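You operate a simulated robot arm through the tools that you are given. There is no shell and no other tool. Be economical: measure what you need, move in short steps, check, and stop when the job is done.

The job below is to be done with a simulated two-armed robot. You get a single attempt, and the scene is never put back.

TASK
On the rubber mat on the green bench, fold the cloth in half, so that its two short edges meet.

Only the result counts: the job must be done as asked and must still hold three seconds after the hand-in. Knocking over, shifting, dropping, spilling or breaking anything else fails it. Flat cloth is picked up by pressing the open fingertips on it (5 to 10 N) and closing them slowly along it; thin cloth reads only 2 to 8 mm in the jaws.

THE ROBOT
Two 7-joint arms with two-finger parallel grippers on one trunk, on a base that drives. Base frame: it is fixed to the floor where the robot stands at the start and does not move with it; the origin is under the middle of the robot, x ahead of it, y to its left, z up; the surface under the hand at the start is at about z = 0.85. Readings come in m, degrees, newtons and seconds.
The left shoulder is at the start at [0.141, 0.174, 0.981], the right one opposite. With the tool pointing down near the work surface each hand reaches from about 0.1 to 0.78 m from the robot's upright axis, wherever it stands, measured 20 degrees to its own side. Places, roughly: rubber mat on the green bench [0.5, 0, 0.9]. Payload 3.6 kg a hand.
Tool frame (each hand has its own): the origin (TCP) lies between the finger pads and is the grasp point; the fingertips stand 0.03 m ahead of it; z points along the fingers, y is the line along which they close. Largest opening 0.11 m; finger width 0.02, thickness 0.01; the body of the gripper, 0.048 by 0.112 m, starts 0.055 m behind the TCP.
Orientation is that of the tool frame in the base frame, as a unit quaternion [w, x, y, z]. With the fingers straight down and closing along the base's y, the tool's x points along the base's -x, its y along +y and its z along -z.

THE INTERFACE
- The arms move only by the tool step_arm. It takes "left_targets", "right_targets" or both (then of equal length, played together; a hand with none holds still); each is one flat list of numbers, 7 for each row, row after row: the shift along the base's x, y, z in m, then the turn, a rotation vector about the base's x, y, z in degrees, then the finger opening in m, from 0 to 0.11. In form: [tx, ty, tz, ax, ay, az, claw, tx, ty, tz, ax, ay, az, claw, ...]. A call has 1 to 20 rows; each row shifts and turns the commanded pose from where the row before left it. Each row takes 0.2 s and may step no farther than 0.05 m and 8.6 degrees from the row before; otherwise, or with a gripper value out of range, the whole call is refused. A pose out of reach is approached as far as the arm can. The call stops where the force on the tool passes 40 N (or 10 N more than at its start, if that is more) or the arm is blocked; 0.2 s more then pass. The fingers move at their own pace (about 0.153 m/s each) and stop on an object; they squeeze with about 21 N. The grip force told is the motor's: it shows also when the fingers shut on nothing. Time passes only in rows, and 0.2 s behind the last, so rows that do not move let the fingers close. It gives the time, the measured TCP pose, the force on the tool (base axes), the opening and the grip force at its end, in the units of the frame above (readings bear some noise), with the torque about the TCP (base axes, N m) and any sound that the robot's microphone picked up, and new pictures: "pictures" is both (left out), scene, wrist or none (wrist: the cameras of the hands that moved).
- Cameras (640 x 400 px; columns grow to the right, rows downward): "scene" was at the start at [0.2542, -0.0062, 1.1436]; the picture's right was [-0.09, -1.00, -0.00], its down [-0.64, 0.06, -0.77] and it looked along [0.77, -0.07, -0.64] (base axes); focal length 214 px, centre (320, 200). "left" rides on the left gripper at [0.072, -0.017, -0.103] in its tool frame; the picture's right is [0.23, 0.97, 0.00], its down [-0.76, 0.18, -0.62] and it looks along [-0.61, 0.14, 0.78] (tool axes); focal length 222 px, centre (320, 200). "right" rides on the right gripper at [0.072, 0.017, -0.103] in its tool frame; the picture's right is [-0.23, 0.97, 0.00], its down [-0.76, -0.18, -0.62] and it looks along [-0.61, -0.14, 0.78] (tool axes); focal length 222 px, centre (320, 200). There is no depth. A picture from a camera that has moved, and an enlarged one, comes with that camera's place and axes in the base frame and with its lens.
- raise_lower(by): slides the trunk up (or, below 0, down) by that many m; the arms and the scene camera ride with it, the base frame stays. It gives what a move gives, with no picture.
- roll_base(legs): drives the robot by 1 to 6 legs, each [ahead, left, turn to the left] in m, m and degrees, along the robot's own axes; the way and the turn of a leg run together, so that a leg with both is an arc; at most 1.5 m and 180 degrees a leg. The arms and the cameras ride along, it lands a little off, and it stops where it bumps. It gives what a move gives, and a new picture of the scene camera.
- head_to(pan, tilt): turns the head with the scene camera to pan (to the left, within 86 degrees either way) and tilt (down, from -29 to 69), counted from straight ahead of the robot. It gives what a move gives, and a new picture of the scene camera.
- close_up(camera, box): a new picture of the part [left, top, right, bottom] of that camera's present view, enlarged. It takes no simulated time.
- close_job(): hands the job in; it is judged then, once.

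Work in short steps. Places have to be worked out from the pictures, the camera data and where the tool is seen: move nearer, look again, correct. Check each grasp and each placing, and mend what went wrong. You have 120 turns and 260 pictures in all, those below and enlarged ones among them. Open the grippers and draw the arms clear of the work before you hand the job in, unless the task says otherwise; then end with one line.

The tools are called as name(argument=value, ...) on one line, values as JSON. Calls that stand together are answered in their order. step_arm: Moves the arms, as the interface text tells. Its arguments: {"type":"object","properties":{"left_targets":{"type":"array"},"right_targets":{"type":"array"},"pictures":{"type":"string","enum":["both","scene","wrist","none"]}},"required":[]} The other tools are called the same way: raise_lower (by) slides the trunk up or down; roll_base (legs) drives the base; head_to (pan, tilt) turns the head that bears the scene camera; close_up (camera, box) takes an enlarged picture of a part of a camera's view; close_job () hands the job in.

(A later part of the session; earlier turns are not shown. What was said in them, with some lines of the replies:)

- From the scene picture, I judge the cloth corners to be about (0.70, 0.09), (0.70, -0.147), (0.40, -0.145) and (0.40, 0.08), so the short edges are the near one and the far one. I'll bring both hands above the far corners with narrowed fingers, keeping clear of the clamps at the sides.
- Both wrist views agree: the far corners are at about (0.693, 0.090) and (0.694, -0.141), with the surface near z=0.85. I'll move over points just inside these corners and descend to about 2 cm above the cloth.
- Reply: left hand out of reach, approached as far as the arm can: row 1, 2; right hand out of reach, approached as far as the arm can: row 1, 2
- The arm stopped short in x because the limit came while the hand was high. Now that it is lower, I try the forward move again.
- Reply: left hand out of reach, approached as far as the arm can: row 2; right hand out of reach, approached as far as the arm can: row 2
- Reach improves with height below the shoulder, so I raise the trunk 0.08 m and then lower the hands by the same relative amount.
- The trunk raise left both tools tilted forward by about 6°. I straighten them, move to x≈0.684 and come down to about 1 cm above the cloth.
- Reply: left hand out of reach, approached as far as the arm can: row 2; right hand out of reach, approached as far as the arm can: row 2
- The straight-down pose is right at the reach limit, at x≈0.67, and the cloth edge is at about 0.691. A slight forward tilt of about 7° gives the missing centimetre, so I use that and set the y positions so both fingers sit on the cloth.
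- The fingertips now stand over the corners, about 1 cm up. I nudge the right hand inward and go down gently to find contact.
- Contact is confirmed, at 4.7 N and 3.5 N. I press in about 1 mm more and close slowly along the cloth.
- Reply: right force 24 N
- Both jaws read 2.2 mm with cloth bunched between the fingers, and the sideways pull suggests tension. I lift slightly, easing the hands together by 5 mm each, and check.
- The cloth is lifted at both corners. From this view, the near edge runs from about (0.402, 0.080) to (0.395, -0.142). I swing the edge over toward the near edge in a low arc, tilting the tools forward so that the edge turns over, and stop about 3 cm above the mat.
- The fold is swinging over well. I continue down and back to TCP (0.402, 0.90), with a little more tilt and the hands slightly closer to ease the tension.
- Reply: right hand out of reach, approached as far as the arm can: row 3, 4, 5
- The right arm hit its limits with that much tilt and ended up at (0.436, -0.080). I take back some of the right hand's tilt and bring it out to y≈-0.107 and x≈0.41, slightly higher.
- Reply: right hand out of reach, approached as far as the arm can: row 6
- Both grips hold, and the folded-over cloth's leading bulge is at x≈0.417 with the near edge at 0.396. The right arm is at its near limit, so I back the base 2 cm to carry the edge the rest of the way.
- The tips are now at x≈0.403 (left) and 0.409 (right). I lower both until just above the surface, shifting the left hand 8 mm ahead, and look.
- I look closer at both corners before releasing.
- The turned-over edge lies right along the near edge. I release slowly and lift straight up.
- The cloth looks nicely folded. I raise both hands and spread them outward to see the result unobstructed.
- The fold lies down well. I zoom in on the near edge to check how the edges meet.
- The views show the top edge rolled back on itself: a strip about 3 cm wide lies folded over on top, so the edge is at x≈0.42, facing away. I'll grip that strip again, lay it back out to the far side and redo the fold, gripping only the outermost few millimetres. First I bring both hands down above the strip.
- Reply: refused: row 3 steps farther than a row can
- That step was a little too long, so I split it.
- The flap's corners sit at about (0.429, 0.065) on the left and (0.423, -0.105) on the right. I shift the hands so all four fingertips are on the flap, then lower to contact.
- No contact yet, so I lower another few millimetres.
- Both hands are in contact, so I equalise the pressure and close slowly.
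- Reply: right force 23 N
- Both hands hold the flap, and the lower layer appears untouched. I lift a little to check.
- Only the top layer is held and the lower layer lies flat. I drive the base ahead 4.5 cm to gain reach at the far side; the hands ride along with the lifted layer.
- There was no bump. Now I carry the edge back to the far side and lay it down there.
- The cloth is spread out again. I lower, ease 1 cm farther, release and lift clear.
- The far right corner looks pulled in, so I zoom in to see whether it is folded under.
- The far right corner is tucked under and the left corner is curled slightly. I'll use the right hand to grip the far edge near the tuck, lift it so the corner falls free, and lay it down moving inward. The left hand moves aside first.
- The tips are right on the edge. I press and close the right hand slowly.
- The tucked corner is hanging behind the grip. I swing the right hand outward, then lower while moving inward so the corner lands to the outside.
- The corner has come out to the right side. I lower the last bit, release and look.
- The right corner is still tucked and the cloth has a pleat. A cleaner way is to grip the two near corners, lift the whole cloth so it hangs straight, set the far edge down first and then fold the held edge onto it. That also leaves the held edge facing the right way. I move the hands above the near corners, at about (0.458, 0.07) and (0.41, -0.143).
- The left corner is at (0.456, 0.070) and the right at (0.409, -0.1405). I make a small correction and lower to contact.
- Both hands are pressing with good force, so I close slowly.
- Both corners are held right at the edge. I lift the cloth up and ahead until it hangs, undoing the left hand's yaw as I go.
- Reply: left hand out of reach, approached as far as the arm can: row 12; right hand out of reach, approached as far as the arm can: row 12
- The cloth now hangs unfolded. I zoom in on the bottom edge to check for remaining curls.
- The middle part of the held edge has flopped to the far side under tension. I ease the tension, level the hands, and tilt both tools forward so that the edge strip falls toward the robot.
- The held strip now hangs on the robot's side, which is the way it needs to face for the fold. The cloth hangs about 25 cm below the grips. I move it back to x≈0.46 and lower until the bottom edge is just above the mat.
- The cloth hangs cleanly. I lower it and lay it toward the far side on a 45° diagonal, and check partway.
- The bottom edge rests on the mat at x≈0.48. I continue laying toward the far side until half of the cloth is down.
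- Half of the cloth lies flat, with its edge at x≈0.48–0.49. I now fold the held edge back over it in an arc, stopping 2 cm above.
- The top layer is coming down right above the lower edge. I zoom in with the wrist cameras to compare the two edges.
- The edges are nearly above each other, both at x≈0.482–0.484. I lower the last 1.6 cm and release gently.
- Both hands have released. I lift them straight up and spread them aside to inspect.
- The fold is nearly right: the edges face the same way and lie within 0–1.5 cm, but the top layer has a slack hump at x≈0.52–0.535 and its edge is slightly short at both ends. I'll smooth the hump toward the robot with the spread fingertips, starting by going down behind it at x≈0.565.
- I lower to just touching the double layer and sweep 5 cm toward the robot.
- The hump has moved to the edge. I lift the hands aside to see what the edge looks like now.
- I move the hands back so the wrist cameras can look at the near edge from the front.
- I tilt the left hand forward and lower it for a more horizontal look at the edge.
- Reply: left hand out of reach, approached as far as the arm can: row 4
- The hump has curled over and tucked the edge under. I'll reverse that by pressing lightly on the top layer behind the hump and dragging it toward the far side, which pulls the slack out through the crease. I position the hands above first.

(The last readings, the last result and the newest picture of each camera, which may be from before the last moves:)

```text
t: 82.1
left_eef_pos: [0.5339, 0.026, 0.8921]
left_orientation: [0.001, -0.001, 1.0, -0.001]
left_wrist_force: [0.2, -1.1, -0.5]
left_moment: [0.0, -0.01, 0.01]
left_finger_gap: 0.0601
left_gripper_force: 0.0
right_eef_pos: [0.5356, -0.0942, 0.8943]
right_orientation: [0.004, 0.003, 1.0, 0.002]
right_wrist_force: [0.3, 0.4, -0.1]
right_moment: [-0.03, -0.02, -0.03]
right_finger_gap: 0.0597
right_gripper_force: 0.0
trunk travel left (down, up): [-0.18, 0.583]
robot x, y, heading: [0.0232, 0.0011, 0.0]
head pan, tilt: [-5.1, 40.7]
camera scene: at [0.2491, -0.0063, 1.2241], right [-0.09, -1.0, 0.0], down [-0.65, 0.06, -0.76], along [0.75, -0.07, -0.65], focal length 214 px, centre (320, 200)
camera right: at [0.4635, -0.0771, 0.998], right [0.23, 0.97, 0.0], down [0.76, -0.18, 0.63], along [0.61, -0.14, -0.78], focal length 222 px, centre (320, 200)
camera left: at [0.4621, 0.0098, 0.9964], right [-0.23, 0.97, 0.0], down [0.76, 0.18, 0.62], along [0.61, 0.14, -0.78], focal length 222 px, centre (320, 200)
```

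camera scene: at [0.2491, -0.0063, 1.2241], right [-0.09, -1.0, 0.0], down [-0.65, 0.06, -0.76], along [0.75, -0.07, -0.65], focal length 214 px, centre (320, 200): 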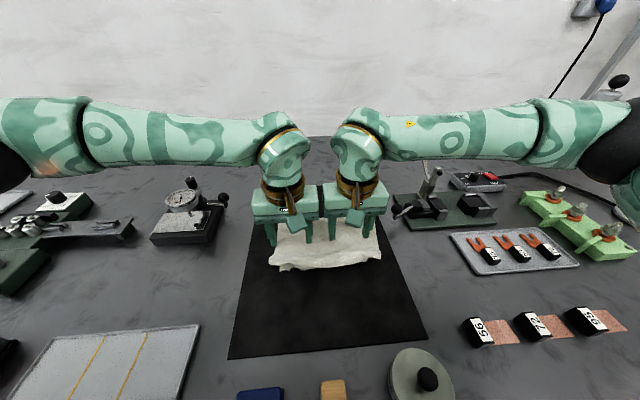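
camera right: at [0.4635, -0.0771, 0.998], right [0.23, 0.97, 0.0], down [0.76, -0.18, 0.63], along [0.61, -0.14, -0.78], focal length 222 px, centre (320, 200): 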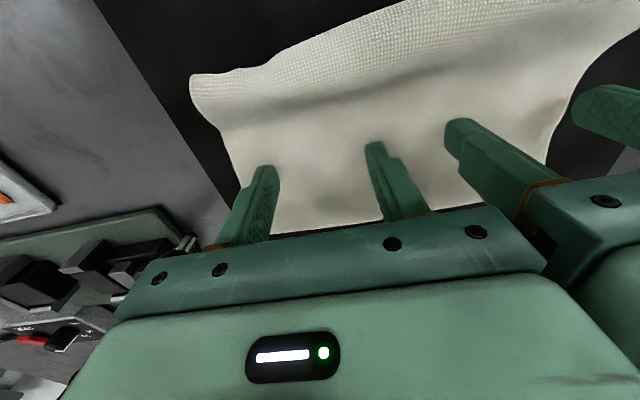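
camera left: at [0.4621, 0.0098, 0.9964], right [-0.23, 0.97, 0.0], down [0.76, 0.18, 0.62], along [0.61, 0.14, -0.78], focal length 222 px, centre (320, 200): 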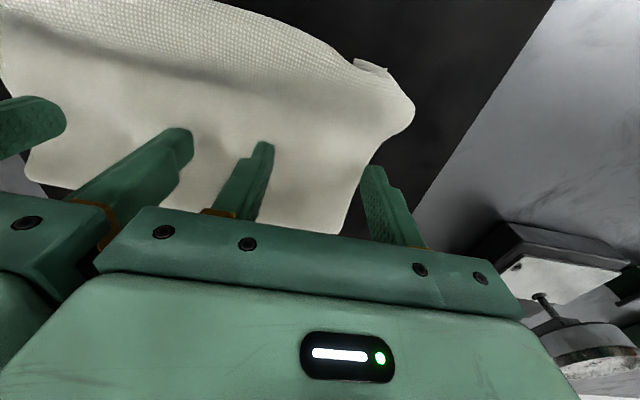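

I lower to light contact and drag 3.5 cm toward the far side.

step_arm(left_targets=[0, 0, -0.003, 0, 0, 0, 0.06, 0, 0, -0.0025, 0, 0, 0, 0.06, 0.006, 0, 0, 0, 0, 0, 0.06, 0.006, 0, 0, 0, 0, 0, 0.06, 0.006, 0, 0, 0, 0, 0, 0.06, 0.006, 0, 0, 0, 0, 0, 0.06, 0.006, 0, 0, 0, 0, 0, 0.06, 0.005, 0, 0, 0, 0, 0, 0.06, 0, 0, 0, 0, 0, 0, 0.06], right_targets=[0, 0, -0.004, 0, 0, 0, 0.06, 0, 0, -0.0037, 0, 0, 0, 0.06, 0.006, 0, 0, 0, 0, 0, 0.06, 0.006, 0, 0, 0, 0, 0, 0.06, 0.006, 0, 0, 0, 0, 0, 0.06, 0.006, 0, 0, 0, 0, 0, 0.06, 0.006, 0, 0, 0, 0, 0, 0.06, 0.005, 0, 0, 0, 0, 0, 0.06, 0, 0, 0, 0, 0, 0, 0.06])

```text
t: 84.1
left_eef_pos: [0.5696, 0.0266, 0.8872]
left_orientation: [0.001, -0.001, 1.0, 0.0]
left_wrist_force: [-0.2, -0.3, -0.6]
left_moment: [0.0, -0.04, 0.0]
left_finger_gap: 0.0599
left_gripper_force: 0.0
right_eef_pos: [0.5728, -0.0957, 0.889]
right_orientation: [0.004, 0.003, 1.0, -0.001]
right_wrist_force: [-0.4, -0.1, 0.5]
right_moment: [-0.04, -0.05, 0.0]
right_finger_gap: 0.0596
right_gripper_force: 0.0
trunk travel left (down, up): [-0.18, 0.583]
robot x, y, heading: [0.0219, -0.0013, 0.1]
head pan, tilt: [-5.1, 40.7]
camera scene: at [0.2491, -0.0063, 1.2241], right [-0.09, -1.0, 0.0], down [-0.65, 0.06, -0.76], along [0.75, -0.07, -0.65], focal length 214 px, centre (320, 200)
camera right: at [0.4985, -0.0767, 0.9914], right [0.23, 0.97, 0.0], down [0.76, -0.18, 0.63], along [0.61, -0.14, -0.78], focal length 222 px, centre (320, 200)
camera left: at [0.497, 0.0099, 0.991], right [-0.23, 0.97, 0.0], down [0.76, 0.18, 0.62], along [0.61, 0.14, -0.78], focal length 222 px, centre (320, 200)
```

scene: 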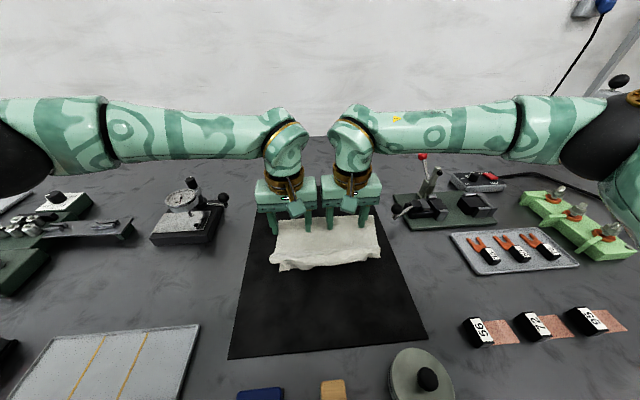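
right: 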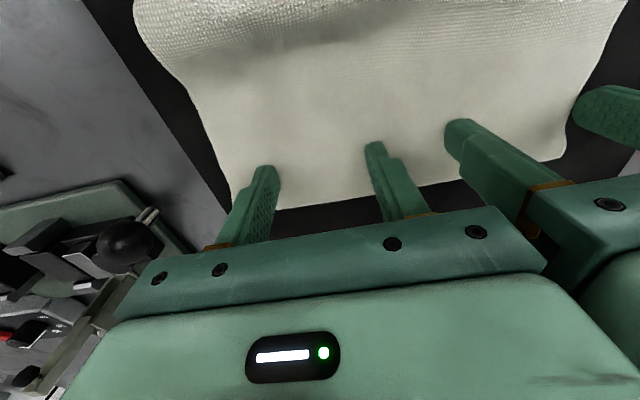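
left: 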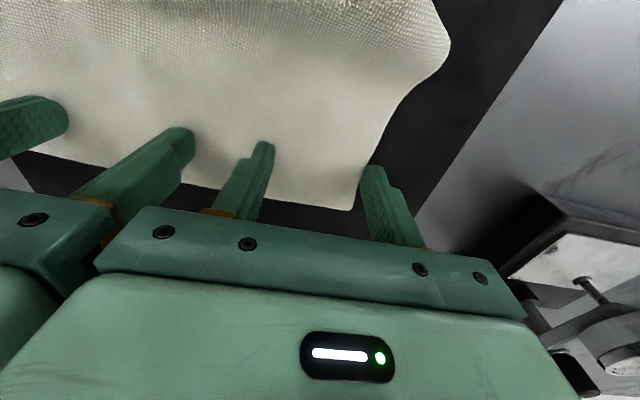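

There was barely any contact. I go back and press a little deeper before dragging.

step_arm(left_targets=[0, 0, 0.015, 0, 0, 0, 0.06, -0.02, 0, 0, 0, 0, 0, 0.06, -0.02, 0, 0, 0, 0, 0, 0.06, 0, 0, -0.012, 0, 0, 0, 0.06, 0, 0, -0.0045, 0, 0, 0, 0.06, 0, 0, 0, 0, 0, 0, 0.06], right_targets=[0, 0, 0.015, 0, 0, 0, 0.06, -0.02, 0, 0, 0, 0, 0, 0.06, -0.02, 0, 0, 0, 0, 0, 0.06, 0, 0, -0.012, 0, 0, 0, 0.06, 0, 0, -0.006, 0, 0, 0, 0.06, 0, 0, 0, 0, 0, 0, 0.06], pictures="none")

```text
t: 85.5
left_eef_pos: [0.5311, 0.0254, 0.8865]
left_orientation: [0.001, -0.002, 1.0, -0.001]
left_wrist_force: [-0.1, 0.2, 1.2]
left_moment: [0.0, -0.01, -0.03]
left_finger_gap: 0.0599
left_gripper_force: 0.0
right_eef_pos: [0.5317, -0.0937, 0.8848]
right_orientation: [0.003, 0.004, 1.0, 0.001]
right_wrist_force: [-0.5, 0.3, 1.4]
right_moment: [0.0, 0.0, 0.02]
right_finger_gap: 0.0599
right_gripper_force: 0.2
trunk travel left (down, up): [-0.18, 0.583]
robot x, y, heading: [0.0246, -0.003, 0.0]
head pan, tilt: [-5.1, 40.7]
```

step_arm(left_targets=[0, 0, -0.0012, 0, 0, 0, 0.06, 0.005, 0, 0, 0, 0, 0, 0.06, 0.005, 0, 0, 0, 0, 0, 0.06, 0.005, 0, 0, 0, 0, 0, 0.06, 0.005, 0, 0, 0, 0, 0, 0.06, 0.005, 0, 0, 0, 0, 0, 0.06, 0, 0, 0, 0, 0, 0, 0.06], right_targets=[0, 0, -0.0007, 0, 0, 0, 0.06, 0.005, 0, 0, 0, 0, 0, 0.06, 0.005, 0, 0, 0, 0, 0, 0.06, 0.005, 0, 0, 0, 0, 0, 0.06, 0.005, 0, 0, 0, 0, 0, 0.06, 0.005, 0, 0, 0, 0, 0, 0.06, 0, 0, 0, 0, 0, 0, 0.06], pictures="scene")

close_up(camera="scene", box=[250, 190, 410, 290])

```text
t: 87.1
left_eef_pos: [0.5525, 0.0269, 0.884]
left_orientation: [0.001, -0.002, 1.0, -0.001]
left_wrist_force: [-0.2, 0.1, 0.8]
left_moment: [-0.02, -0.02, 0.01]
left_finger_gap: 0.06
left_gripper_force: 0.0
right_eef_pos: [0.5554, -0.0949, 0.885]
right_orientation: [0.004, 0.004, 1.0, 0.001]
right_wrist_force: [-5.1, 1.4, 9.2]
right_moment: [-0.05, 0.12, -0.01]
right_finger_gap: 0.0597
right_gripper_force: 0.1
trunk travel left (down, up): [-0.18, 0.583]
robot x, y, heading: [0.023, -0.0019, 0.1]
head pan, tilt: [-5.1, 40.7]
camera scene: at [0.2478, -0.0062, 1.2244], right [-0.09, -1.0, 0.0], down [-0.65, 0.06, -0.76], along [0.75, -0.07, -0.65], focal length 214 px, centre (320, 200)
```

scene: 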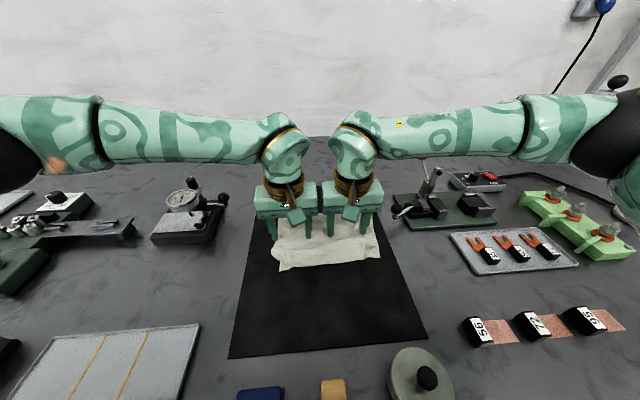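

```text
4.00 times, centred on (330, 240) of scene
camera zoom: at [0.2478, -0.0062, 1.2244], right [-0.09, -1.0, 0.0], down [-0.65, 0.06, -0.76], along [0.75, -0.07, -0.65], focal length 858 px, centre (280, 40)
```

zoom: 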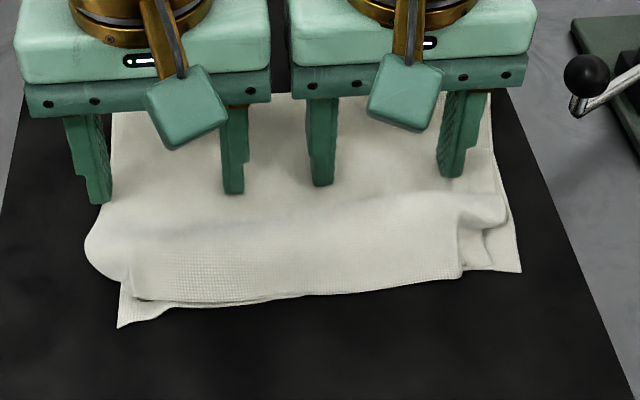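

This works: the hump is receding, and the top edge is visible again just behind the lower edge. I continue the drag 2.5 cm farther.

step_arm(left_targets=[0, 0, -0.0012, 0, 0, 0, 0.06, 0.005, 0, 0, 0, 0, 0, 0.06, 0.005, 0, 0, 0, 0, 0, 0.06, 0.005, 0, 0, 0, 0, 0, 0.06, 0.005, 0, 0, 0, 0, 0, 0.06, 0.005, 0, 0, 0, 0, 0, 0.06, 0, 0, 0, 0, 0, 0, 0.06], right_targets=[0, 0, 0.0002, 0, 0, 0, 0.06, 0.005, 0, 0, 0, 0, 0, 0.06, 0.005, 0, 0, 0, 0, 0, 0.06, 0.005, 0, 0, 0, 0, 0, 0.06, 0.005, 0, 0, 0, 0, 0, 0.06, 0.005, 0, 0, 0, 0, 0, 0.06, 0, 0, 0, 0, 0, 0, 0.06], pictures="none")

close_up(camera="scene", box=[250, 190, 410, 290])

```text
t: 88.7
left_eef_pos: [0.578, 0.0266, 0.884]
left_orientation: [0.002, -0.002, 1.0, -0.001]
left_wrist_force: [-5.2, 0.2, 10.4]
left_moment: [-0.24, 0.21, -0.07]
left_finger_gap: 0.0596
left_gripper_force: 0.1
right_eef_pos: [0.5799, -0.0948, 0.8847]
right_orientation: [0.004, 0.004, 1.0, 0.0]
right_wrist_force: [-1.0, 0.1, 2.9]
right_moment: [-0.02, 0.05, 0.01]
right_finger_gap: 0.0598
right_gripper_force: 0.0
trunk travel left (down, up): [-0.18, 0.583]
robot x, y, heading: [0.0249, 0.0002, -0.1]
head pan, tilt: [-5.1, 40.7]
```

```text
4.00 times, centred on (330, 240) of scene
camera zoom: at [0.2473, -0.0063, 1.2245], right [-0.09, -1.0, 0.0], down [-0.65, 0.06, -0.76], along [0.76, -0.07, -0.65], focal length 858 px, centre (280, 40)
```

zoom: 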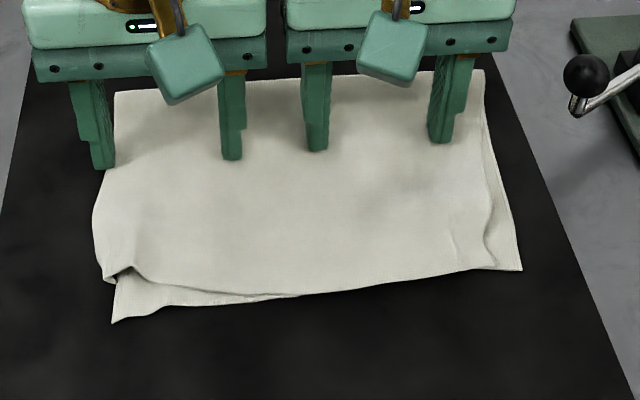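

The hump is gone and the layers lie flat, with the edges meeting from the middle to the right. I lift away and inspect.

step_arm(left_targets=[0, 0, 0.02, 0, 0, 0, 0.06, 0, 0, 0.04, 0, 0, 0, 0.06, -0.02, 0.03, 0.03, 0, 0, 0, 0.03, -0.04, 0.03, 0, 0, 0, 0, 0.03, -0.04, 0.03, 0, 0, 0, 0, 0.03, -0.04, 0.02, 0, 0, 0, 0, 0.03, -0.02, 0, 0, 0, 0, 0, 0.03, 0, 0, 0, 0, 0, 0, 0.03], right_targets=[0, 0, 0.02, 0, 0, 0, 0.06, 0, 0, 0.04, 0, 0, 0, 0.06, -0.02, -0.03, 0.03, 0, 0, 0, 0.03, -0.04, -0.03, 0, 0, 0, 0, 0.03, -0.04, -0.03, 0, 0, 0, 0, 0.03, -0.04, -0.02, 0, 0, 0, 0, 0.03, -0.02, 0, 0, 0, 0, 0, 0.03, 0, 0, 0, 0, 0, 0, 0.03], pictures="scene")

close_up(camera="scene", box=[260, 190, 400, 285])

close_up(camera="right", box=[320, 0, 640, 200])

close_up(camera="left", box=[0, 0, 320, 200])

```text
t: 90.5
left_eef_pos: [0.4193, 0.1366, 0.973]
left_orientation: [0.001, -0.001, 1.0, -0.002]
left_wrist_force: [0.2, -0.7, -0.8]
left_moment: [-0.03, 0.02, -0.01]
left_finger_gap: 0.03
left_gripper_force: 0.1
right_eef_pos: [0.4211, -0.2037, 0.9742]
right_orientation: [0.005, 0.004, 1.0, 0.0]
right_wrist_force: [0.2, -0.1, -0.9]
right_moment: [0.02, 0.02, -0.01]
right_finger_gap: 0.03
right_gripper_force: 0.1
trunk travel left (down, up): [-0.18, 0.583]
robot x, y, heading: [0.0241, 0.0005, -0.0]
head pan, tilt: [-5.1, 40.7]
camera scene: at [0.249, -0.0063, 1.2241], right [-0.09, -1.0, 0.0], down [-0.65, 0.06, -0.76], along [0.75, -0.07, -0.65], focal length 214 px, centre (320, 200)
```

scene: 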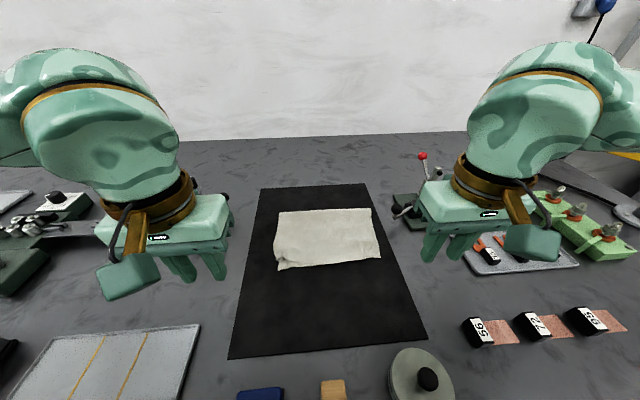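

```text
4.21 times, centred on (330, 238) of scene
camera zoom: at [0.249, -0.0063, 1.2241], right [-0.09, -1.0, 0.0], down [-0.65, 0.06, -0.76], along [0.75, -0.07, -0.65], focal length 903 px, centre (278, 42)
```

zoom: 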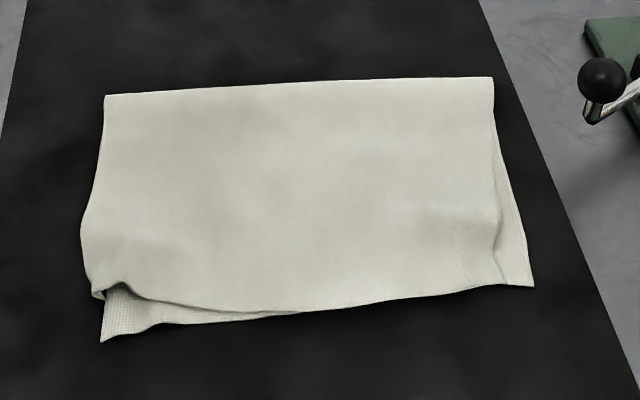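

```text
2.00 times, centred on (480, 100) of right
camera zoom: at [0.3478, -0.1861, 1.0774], right [0.23, 0.97, 0.0], down [0.76, -0.18, 0.63], along [0.61, -0.14, -0.78], focal length 444 px, centre (0, 400)
```

zoom: 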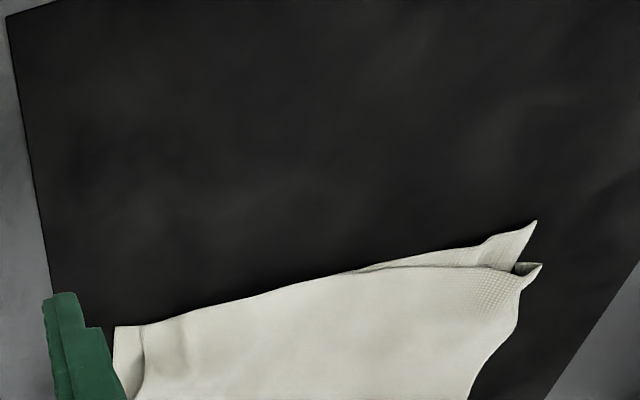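

```text
2.00 times, centred on (160, 100) of left
camera zoom: at [0.347, 0.1203, 1.0766], right [-0.23, 0.97, 0.0], down [0.76, 0.18, 0.62], along [0.61, 0.14, -0.78], focal length 444 px, centre (640, 400)
```

zoom: 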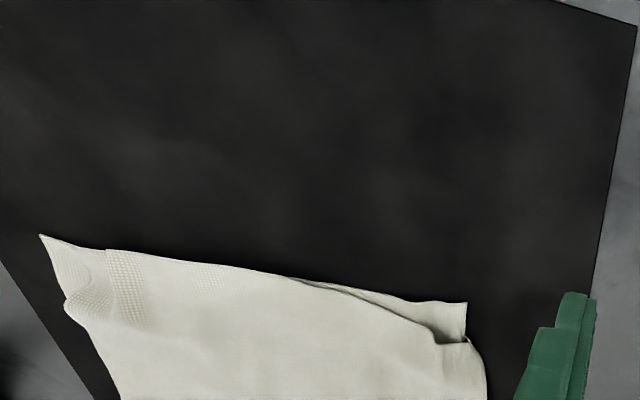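

Remaining offsets: the top left corner is about 2 cm short in x, and the top right corner is about 1.9 cm short in y. I'll nudge each top-layer corner with light fingertip pressure, first positioning the hands above.

step_arm(left_targets=[0.035, -0.034, 0, 0, 0, 0, 0.03, 0.035, -0.034, 0, 0, 0, 0, 0.03, 0.028, -0.034, 0, 0, 0, 0, 0.03, 0, 0, -0.04, 0, 0, 0, 0.03, 0, 0, -0.036, 0, 0, 0, 0.03, 0, 0, -0.009, 0, 0, 0, 0.03, 0, 0, 0, 0, 0, 0, 0.03], right_targets=[0.035, 0.03, 0, 0, 0, 0, 0.03, 0.035, 0.031, 0, 0, 0, 0, 0.03, 0.024, 0.031, 0, 0, 0, 0, 0.03, 0, 0, -0.04, 0, 0, 0, 0.03, 0, 0, -0.036, 0, 0, 0, 0.03, 0, 0, -0.01, 0, 0, 0, 0.03, 0, 0, 0, 0, 0, 0, 0.03], pictures="scene")

```text
t: 92.1
left_eef_pos: [0.5165, 0.0343, 0.8872]
left_orientation: [0.0, -0.002, 1.0, -0.001]
left_wrist_force: [0.8, 0.3, 4.7]
left_moment: [0.1, 0.0, -0.03]
left_finger_gap: 0.03
left_gripper_force: 0.4
right_eef_pos: [0.515, -0.1103, 0.8868]
right_orientation: [0.004, 0.002, 1.0, 0.001]
right_wrist_force: [0.6, 0.2, -0.4]
right_moment: [-0.02, 0.0, 0.0]
right_finger_gap: 0.0299
right_gripper_force: 0.1
trunk travel left (down, up): [-0.18, 0.583]
robot x, y, heading: [0.0218, -0.0015, -0.2]
head pan, tilt: [-5.1, 40.7]
camera scene: at [0.249, -0.0063, 1.2242], right [-0.09, -1.0, 0.0], down [-0.65, 0.06, -0.76], along [0.75, -0.07, -0.65], focal length 214 px, centre (320, 200)
```

scene: 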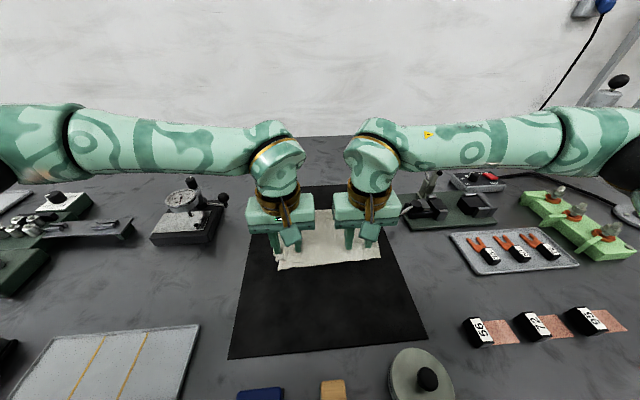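

The left hand is in contact at 4.7 N. I lower the right by 1.5 mm, then drag the left toward the robot by 2.2 cm and the right outward by 1.8 cm.

step_arm(left_targets=[0, 0, 0, 0, 0, 0, 0.03, -0.0045, 0.0005, 0, 0, 0, 0, 0.03, -0.0045, 0.0005, 0, 0, 0, 0, 0.03, -0.0045, 0.0005, 0, 0, 0, 0, 0.03, -0.0045, 0.0005, 0, 0, 0, 0, 0.03, -0.004, 0, 0, 0, 0, 0, 0.03, 0, 0, 0, 0, 0, 0, 0.03], right_targets=[0, 0, -0.0022, 0, 0, 0, 0.03, 0, -0.004, 0, 0, 0, 0, 0.03, 0, -0.004, 0, 0, 0, 0, 0.03, 0, -0.004, 0, 0, 0, 0, 0.03, 0, -0.004, 0, 0, 0, 0, 0.03, 0, -0.003, 0, 0, 0, 0, 0.03, 0, 0, 0, 0, 0, 0, 0.03], pictures="none")

close_up(camera="scene", box=[260, 190, 400, 285])

```text
t: 93.7
left_eef_pos: [0.4955, 0.0359, 0.8892]
left_orientation: [0.0, -0.002, 1.0, -0.001]
left_wrist_force: [0.2, 0.0, 0.3]
left_moment: [0.01, -0.04, 0.01]
left_finger_gap: 0.0302
left_gripper_force: 0.0
right_eef_pos: [0.5145, -0.1315, 0.8868]
right_orientation: [0.004, 0.003, 1.0, 0.001]
right_wrist_force: [-0.6, 0.8, 0.8]
right_moment: [-0.01, 0.01, 0.0]
right_finger_gap: 0.0297
right_gripper_force: 0.0
trunk travel left (down, up): [-0.18, 0.583]
robot x, y, heading: [0.0241, -0.0001, 0.1]
head pan, tilt: [-5.1, 40.7]
```

```text
4.21 times, centred on (330, 238) of scene
camera zoom: at [0.2491, -0.0062, 1.2241], right [-0.09, -1.0, 0.0], down [-0.65, 0.06, -0.76], along [0.75, -0.07, -0.65], focal length 903 px, centre (278, 42)
```

zoom: 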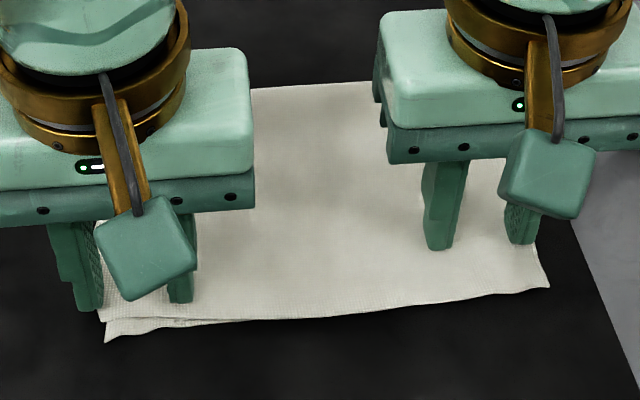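

The edges now look much better aligned. I lift and inspect again.

step_arm(left_targets=[0, 0, 0.02, 0, 0, 0, 0.03, 0, 0, 0.04, 0, 0, 0, 0.03, -0.02, 0.04, 0.03, 0, 0, 0, 0.03, -0.03, 0.04, 0, 0, 0, 0, 0.03, -0.03, 0.03, 0, 0, 0, 0, 0.03, 0, 0, 0, 0, 0, 0, 0.03], right_targets=[0, 0, 0.02, 0, 0, 0, 0.03, 0, 0, 0.04, 0, 0, 0, 0.03, -0.02, -0.03, 0.03, 0, 0, 0, 0.03, -0.03, -0.03, 0, 0, 0, 0, 0.03, -0.03, -0.02, 0, 0, 0, 0, 0.03, 0, 0, 0, 0, 0, 0, 0.03], pictures="scene")

close_up(camera="scene", box=[260, 190, 400, 285])

close_up(camera="right", box=[320, 0, 640, 200])

close_up(camera="left", box=[0, 0, 320, 200])

```text
refused: row 3 steps farther than a row can; nothing moved
```

```text
4.21 times, centred on (330, 238) of scene
camera zoom: at [0.2491, -0.0062, 1.2241], right [-0.09, -1.0, 0.0], down [-0.65, 0.06, -0.76], along [0.75, -0.07, -0.65], focal length 903 px, centre (278, 42)
```

zoom: 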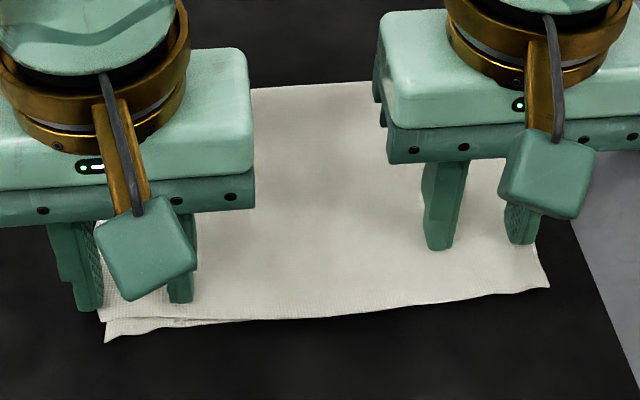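

```text
2.00 times, centred on (480, 100) of right
camera zoom: at [0.4426, -0.1135, 0.9893], right [0.23, 0.97, 0.0], down [0.76, -0.18, 0.63], along [0.61, -0.14, -0.78], focal length 444 px, centre (0, 400)
```

zoom: 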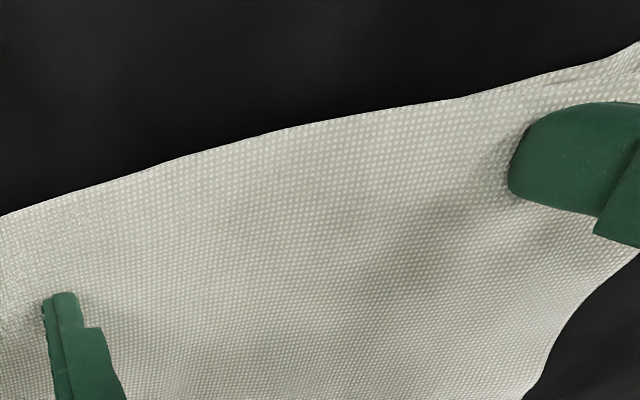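

```text
2.00 times, centred on (160, 100) of left
camera zoom: at [0.4231, 0.0201, 0.9923], right [-0.23, 0.97, 0.0], down [0.76, 0.18, 0.62], along [0.61, 0.14, -0.78], focal length 444 px, centre (640, 400)
```

zoom: 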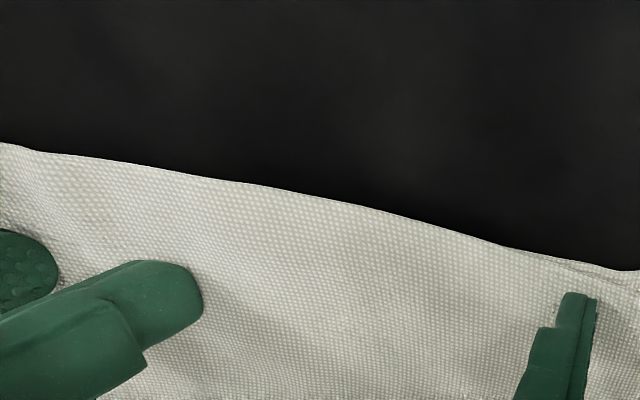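

One step was too long, so I redo the lift with smaller ones.

step_arm(left_targets=[0, 0, 0.02, 0, 0, 0, 0.03, 0, 0, 0.04, 0, 0, 0, 0.03, -0.02, 0.03, 0.03, 0, 0, 0, 0.03, -0.03, 0.035, 0.01, 0, 0, 0, 0.03, -0.03, 0.035, 0.01, 0, 0, 0, 0.03, 0, 0, 0, 0, 0, 0, 0.03], right_targets=[0, 0, 0.02, 0, 0, 0, 0.03, 0, 0, 0.04, 0, 0, 0, 0.03, -0.02, -0.03, 0.03, 0, 0, 0, 0.03, -0.03, -0.03, 0.01, 0, 0, 0, 0.03, -0.03, -0.02, 0.01, 0, 0, 0, 0.03, 0, 0, 0, 0, 0, 0, 0.03], pictures="none")

close_up(camera="scene", box=[260, 190, 400, 285])

close_up(camera="right", box=[320, 0, 640, 200])

close_up(camera="left", box=[0, 0, 320, 200])

```text
t: 95.1
left_eef_pos: [0.4151, 0.136, 0.999]
left_orientation: [0.0, -0.001, 1.0, -0.001]
left_wrist_force: [-0.5, -0.3, 0.6]
left_moment: [0.04, -0.02, 0.01]
left_finger_gap: 0.0299
left_gripper_force: 0.0
right_eef_pos: [0.4345, -0.2121, 0.9965]
right_orientation: [0.004, 0.003, 1.0, 0.002]
right_wrist_force: [1.1, 0.1, 0.5]
right_moment: [-0.01, 0.0, 0.0]
right_finger_gap: 0.03
right_gripper_force: 0.0
trunk travel left (down, up): [-0.18, 0.583]
robot x, y, heading: [0.0273, -0.0, -0.1]
head pan, tilt: [-5.1, 40.7]
```

```text
4.21 times, centred on (330, 238) of scene
camera zoom: at [0.2499, -0.0066, 1.2238], right [-0.09, -1.0, 0.0], down [-0.65, 0.06, -0.76], along [0.75, -0.07, -0.65], focal length 903 px, centre (278, 42)
```

zoom: 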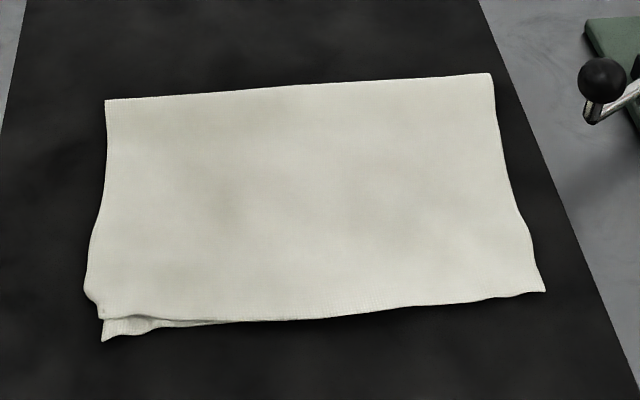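

```text
2.00 times, centred on (480, 100) of right
camera zoom: at [0.3626, -0.1942, 1.0995], right [0.23, 0.97, 0.0], down [0.76, -0.18, 0.63], along [0.61, -0.14, -0.78], focal length 444 px, centre (0, 400)
```

zoom: 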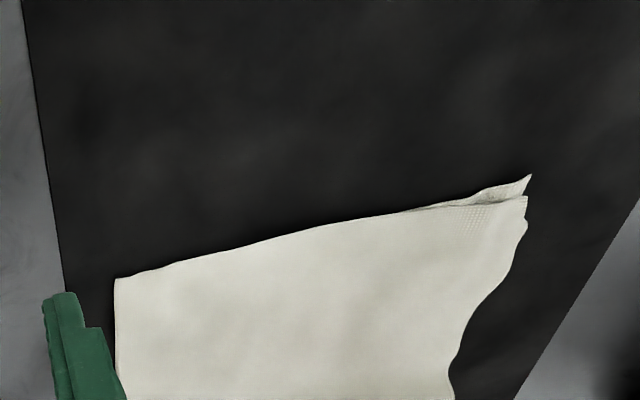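

```text
2.00 times, centred on (160, 100) of left
camera zoom: at [0.3434, 0.12, 1.102], right [-0.23, 0.97, 0.0], down [0.76, 0.18, 0.62], along [0.61, 0.14, -0.78], focal length 444 px, centre (640, 400)
```

zoom: 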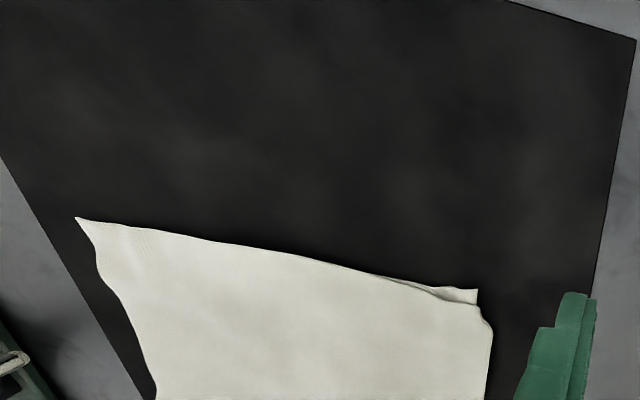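

The fold is now clean; only the left corner is about 1 cm short. I make one more gentle nudge there with the left hand.

step_arm(left_targets=[0.034, -0.034, 0, 0, 0, 0, 0.03, 0.034, -0.034, 0, 0, 0, 0, 0.03, 0.029, -0.034, 0, 0, 0, 0, 0.03, 0, 0, -0.04, 0, 0, 0, 0.03, 0, 0, -0.04, 0, 0, 0, 0.03, 0, 0, -0.025, 0, 0, 0, 0.03, 0, 0, -0.0065, 0, 0, 0, 0.03, 0, 0, 0, 0, 0, 0, 0.03], pictures="none")

```text
t: 96.9
left_eef_pos: [0.5121, 0.0347, 0.8871]
left_orientation: [0.001, -0.002, 1.0, -0.001]
left_wrist_force: [-0.9, 0.2, -0.6]
left_moment: [0.04, 0.0, -0.01]
left_finger_gap: 0.0302
left_gripper_force: 0.1
right_eef_pos: [0.4354, -0.2115, 0.997]
right_orientation: [0.003, 0.003, 1.0, 0.001]
right_wrist_force: [1.1, -0.9, 0.6]
right_moment: [-0.01, 0.03, 0.01]
right_finger_gap: 0.0302
right_gripper_force: 0.1
trunk travel left (down, up): [-0.18, 0.583]
robot x, y, heading: [0.0244, -0.0033, 0.2]
head pan, tilt: [-5.1, 40.7]
```

There is no contact yet. I press 1.5 mm deeper and drag 1.4 cm toward the robot.

step_arm(left_targets=[0, 0, -0.0015, 0, 0, 0, 0.03, 0, 0, 0, 0, 0, 0, 0.03, -0.0035, 0, 0, 0, 0, 0, 0.03, -0.0035, 0, 0, 0, 0, 0, 0.03, -0.0035, 0, 0, 0, 0, 0, 0.03, -0.0035, 0, 0, 0, 0, 0, 0.03, 0, 0, 0, 0, 0, 0, 0.03], pictures="none")

close_up(camera="scene", box=[260, 190, 400, 285])

```text
t: 98.5
left_eef_pos: [0.4989, 0.0347, 0.8858]
left_orientation: [0.0, -0.002, 1.0, -0.001]
left_wrist_force: [1.1, -0.1, 1.2]
left_moment: [0.01, -0.01, 0.03]
left_finger_gap: 0.0301
left_gripper_force: 0.4
right_eef_pos: [0.4359, -0.2111, 0.9964]
right_orientation: [0.003, 0.002, 1.0, 0.001]
right_wrist_force: [1.3, -0.1, -0.3]
right_moment: [0.04, 0.0, -0.03]
right_finger_gap: 0.0298
right_gripper_force: 0.0
trunk travel left (down, up): [-0.18, 0.583]
robot x, y, heading: [0.0231, -0.0015, -0.1]
head pan, tilt: [-5.1, 40.7]
```

```text
4.21 times, centred on (330, 238) of scene
camera zoom: at [0.2491, -0.0064, 1.2241], right [-0.09, -1.0, 0.0], down [-0.65, 0.06, -0.76], along [0.75, -0.07, -0.65], focal length 903 px, centre (278, 42)
```

zoom: 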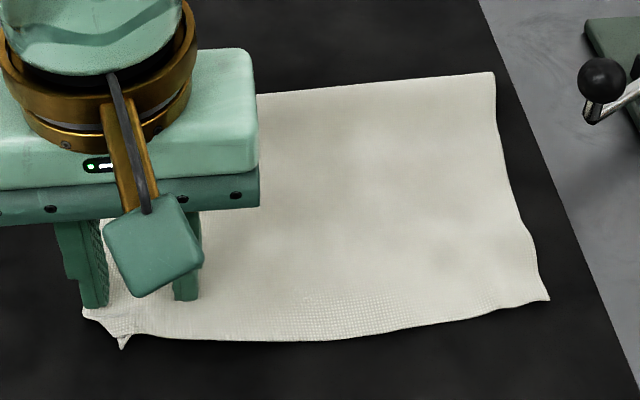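

The top layer now covers the lower edge. I raise the left hand clear and look at everything.

step_arm(left_targets=[0, 0, 0.02, 0, 0, 0, 0.03, 0, 0, 0.04, 0, 0, 0, 0.03, -0.02, 0.03, 0.03, 0, 0, 0, 0.03, -0.03, 0.035, 0.01, 0, 0, 0, 0.03, -0.03, 0.035, 0.01, 0, 0, 0, 0.03, 0, 0, 0, 0, 0, 0, 0.03], pictures="scene")

close_up(camera="scene", box=[260, 190, 400, 285])

close_up(camera="left", box=[0, 0, 320, 200])

close_up(camera="right", box=[320, 0, 640, 200])

```text
t: 99.9
left_eef_pos: [0.4181, 0.1345, 0.9976]
left_orientation: [0.0, 0.0, 1.0, -0.001]
left_wrist_force: [-0.5, 0.2, 0.1]
left_moment: [-0.02, 0.01, -0.02]
left_finger_gap: 0.0302
left_gripper_force: 0.0
right_eef_pos: [0.4356, -0.2122, 0.9962]
right_orientation: [0.004, 0.003, 1.0, 0.0]
right_wrist_force: [-0.2, -0.2, -0.6]
right_moment: [0.01, 0.02, -0.03]
right_finger_gap: 0.03
right_gripper_force: 0.1
trunk travel left (down, up): [-0.18, 0.583]
robot x, y, heading: [0.0222, -0.0006, 0.0]
head pan, tilt: [-5.1, 40.7]
camera scene: at [0.2495, -0.0069, 1.224], right [-0.09, -1.0, 0.0], down [-0.65, 0.06, -0.76], along [0.75, -0.07, -0.65], focal length 214 px, centre (320, 200)
```

scene: 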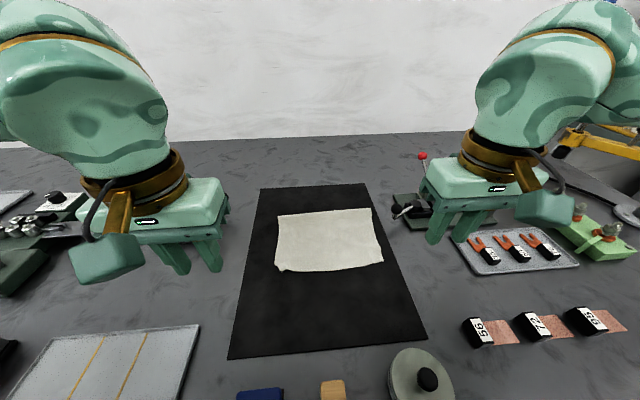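

```text
4.21 times, centred on (330, 238) of scene
camera zoom: at [0.2495, -0.0069, 1.224], right [-0.09, -1.0, 0.0], down [-0.65, 0.06, -0.76], along [0.75, -0.07, -0.65], focal length 903 px, centre (278, 42)
```

zoom: 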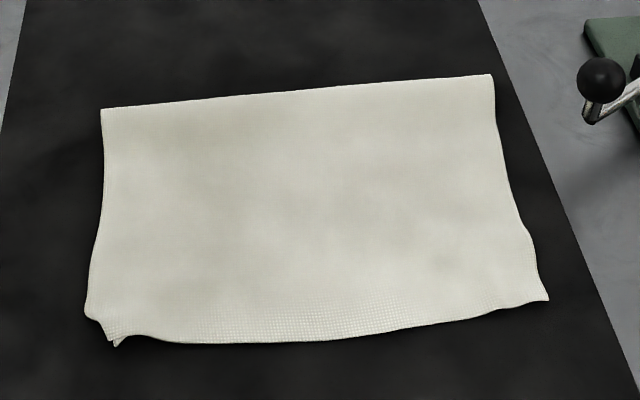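

```text
2.00 times, centred on (160, 100) of left
camera zoom: at [0.3457, 0.1181, 1.1001], right [-0.23, 0.97, 0.0], down [0.76, 0.18, 0.62], along [0.61, 0.14, -0.78], focal length 444 px, centre (640, 400)
```

zoom: 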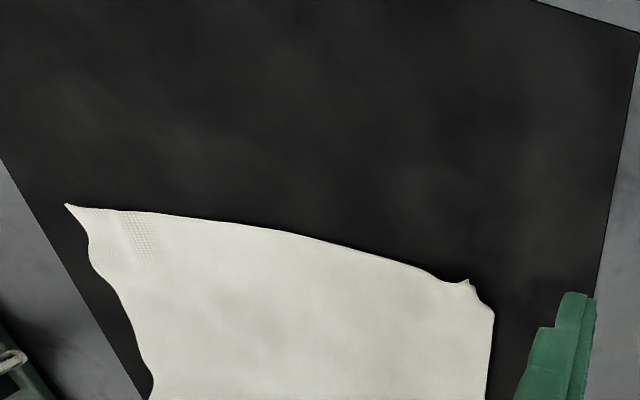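

```text
2.00 times, centred on (480, 100) of right
camera zoom: at [0.3625, -0.1942, 1.0995], right [0.23, 0.97, 0.0], down [0.76, -0.18, 0.63], along [0.61, -0.14, -0.78], focal length 444 px, centre (0, 400)
```

zoom: 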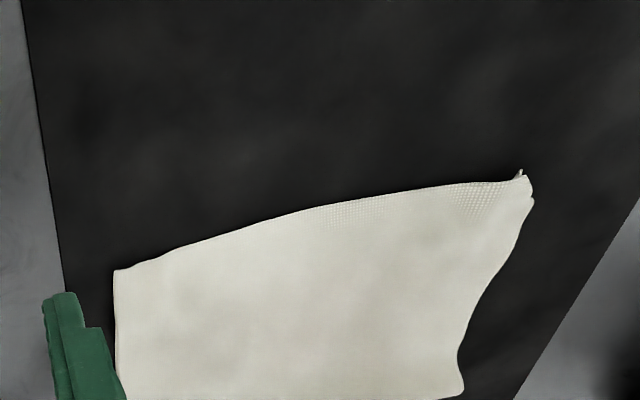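

The short edges now coincide to within about 1 cm along the whole width, the cloth lies flat on the mat, and nothing else appears to have moved. I open the grippers and draw the arms up and clear.

step_arm(left_targets=[-0.01, 0.02, 0.03, 0, 0, 0, 0.05, -0.01, 0.02, 0.03, 0, 0, 0, 0.08, 0, 0.01, 0.02, 0, 0, 0, 0.1, 0, 0, 0, 0, 0, 0, 0.1, 0, 0, 0, 0, 0, 0, 0.1], right_targets=[-0.01, -0.01, 0.03, 0, 0, 0, 0.05, -0.01, -0.01, 0.03, 0, 0, 0, 0.08, 0, 0, 0.02, 0, 0, 0, 0.1, 0, 0, 0, 0, 0, 0, 0.1, 0, 0, 0, 0, 0, 0, 0.1], pictures="scene")

```text
t: 101.1
left_eef_pos: [0.3984, 0.183, 1.0767]
left_orientation: [0.0, -0.002, 1.0, -0.001]
left_wrist_force: [-0.8, 0.1, 0.7]
left_moment: [-0.01, 0.01, -0.01]
left_finger_gap: 0.1003
left_gripper_force: 0.0
right_eef_pos: [0.4142, -0.2315, 1.0769]
right_orientation: [0.004, 0.003, 1.0, 0.0]
right_wrist_force: [0.7, 0.5, 0.1]
right_moment: [0.01, 0.01, 0.01]
right_finger_gap: 0.1
right_gripper_force: 0.1
trunk travel left (down, up): [-0.18, 0.583]
robot x, y, heading: [0.0204, -0.001, -0.0]
head pan, tilt: [-5.1, 40.7]
camera scene: at [0.2489, -0.0062, 1.2241], right [-0.09, -1.0, 0.0], down [-0.65, 0.06, -0.76], along [0.75, -0.07, -0.65], focal length 214 px, centre (320, 200)
```

scene: 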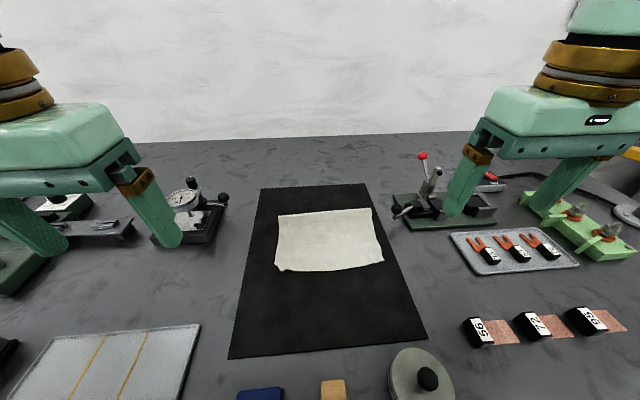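

The cloth is folded, the grippers are open and the arms are clear, so I hand the job in.

close_job()

```text
The job is handed in.
```

The cloth lies folded in half on the mat with its two short edges meeting to within about 1 cm, and nothing else on the bench appeared to have moved.
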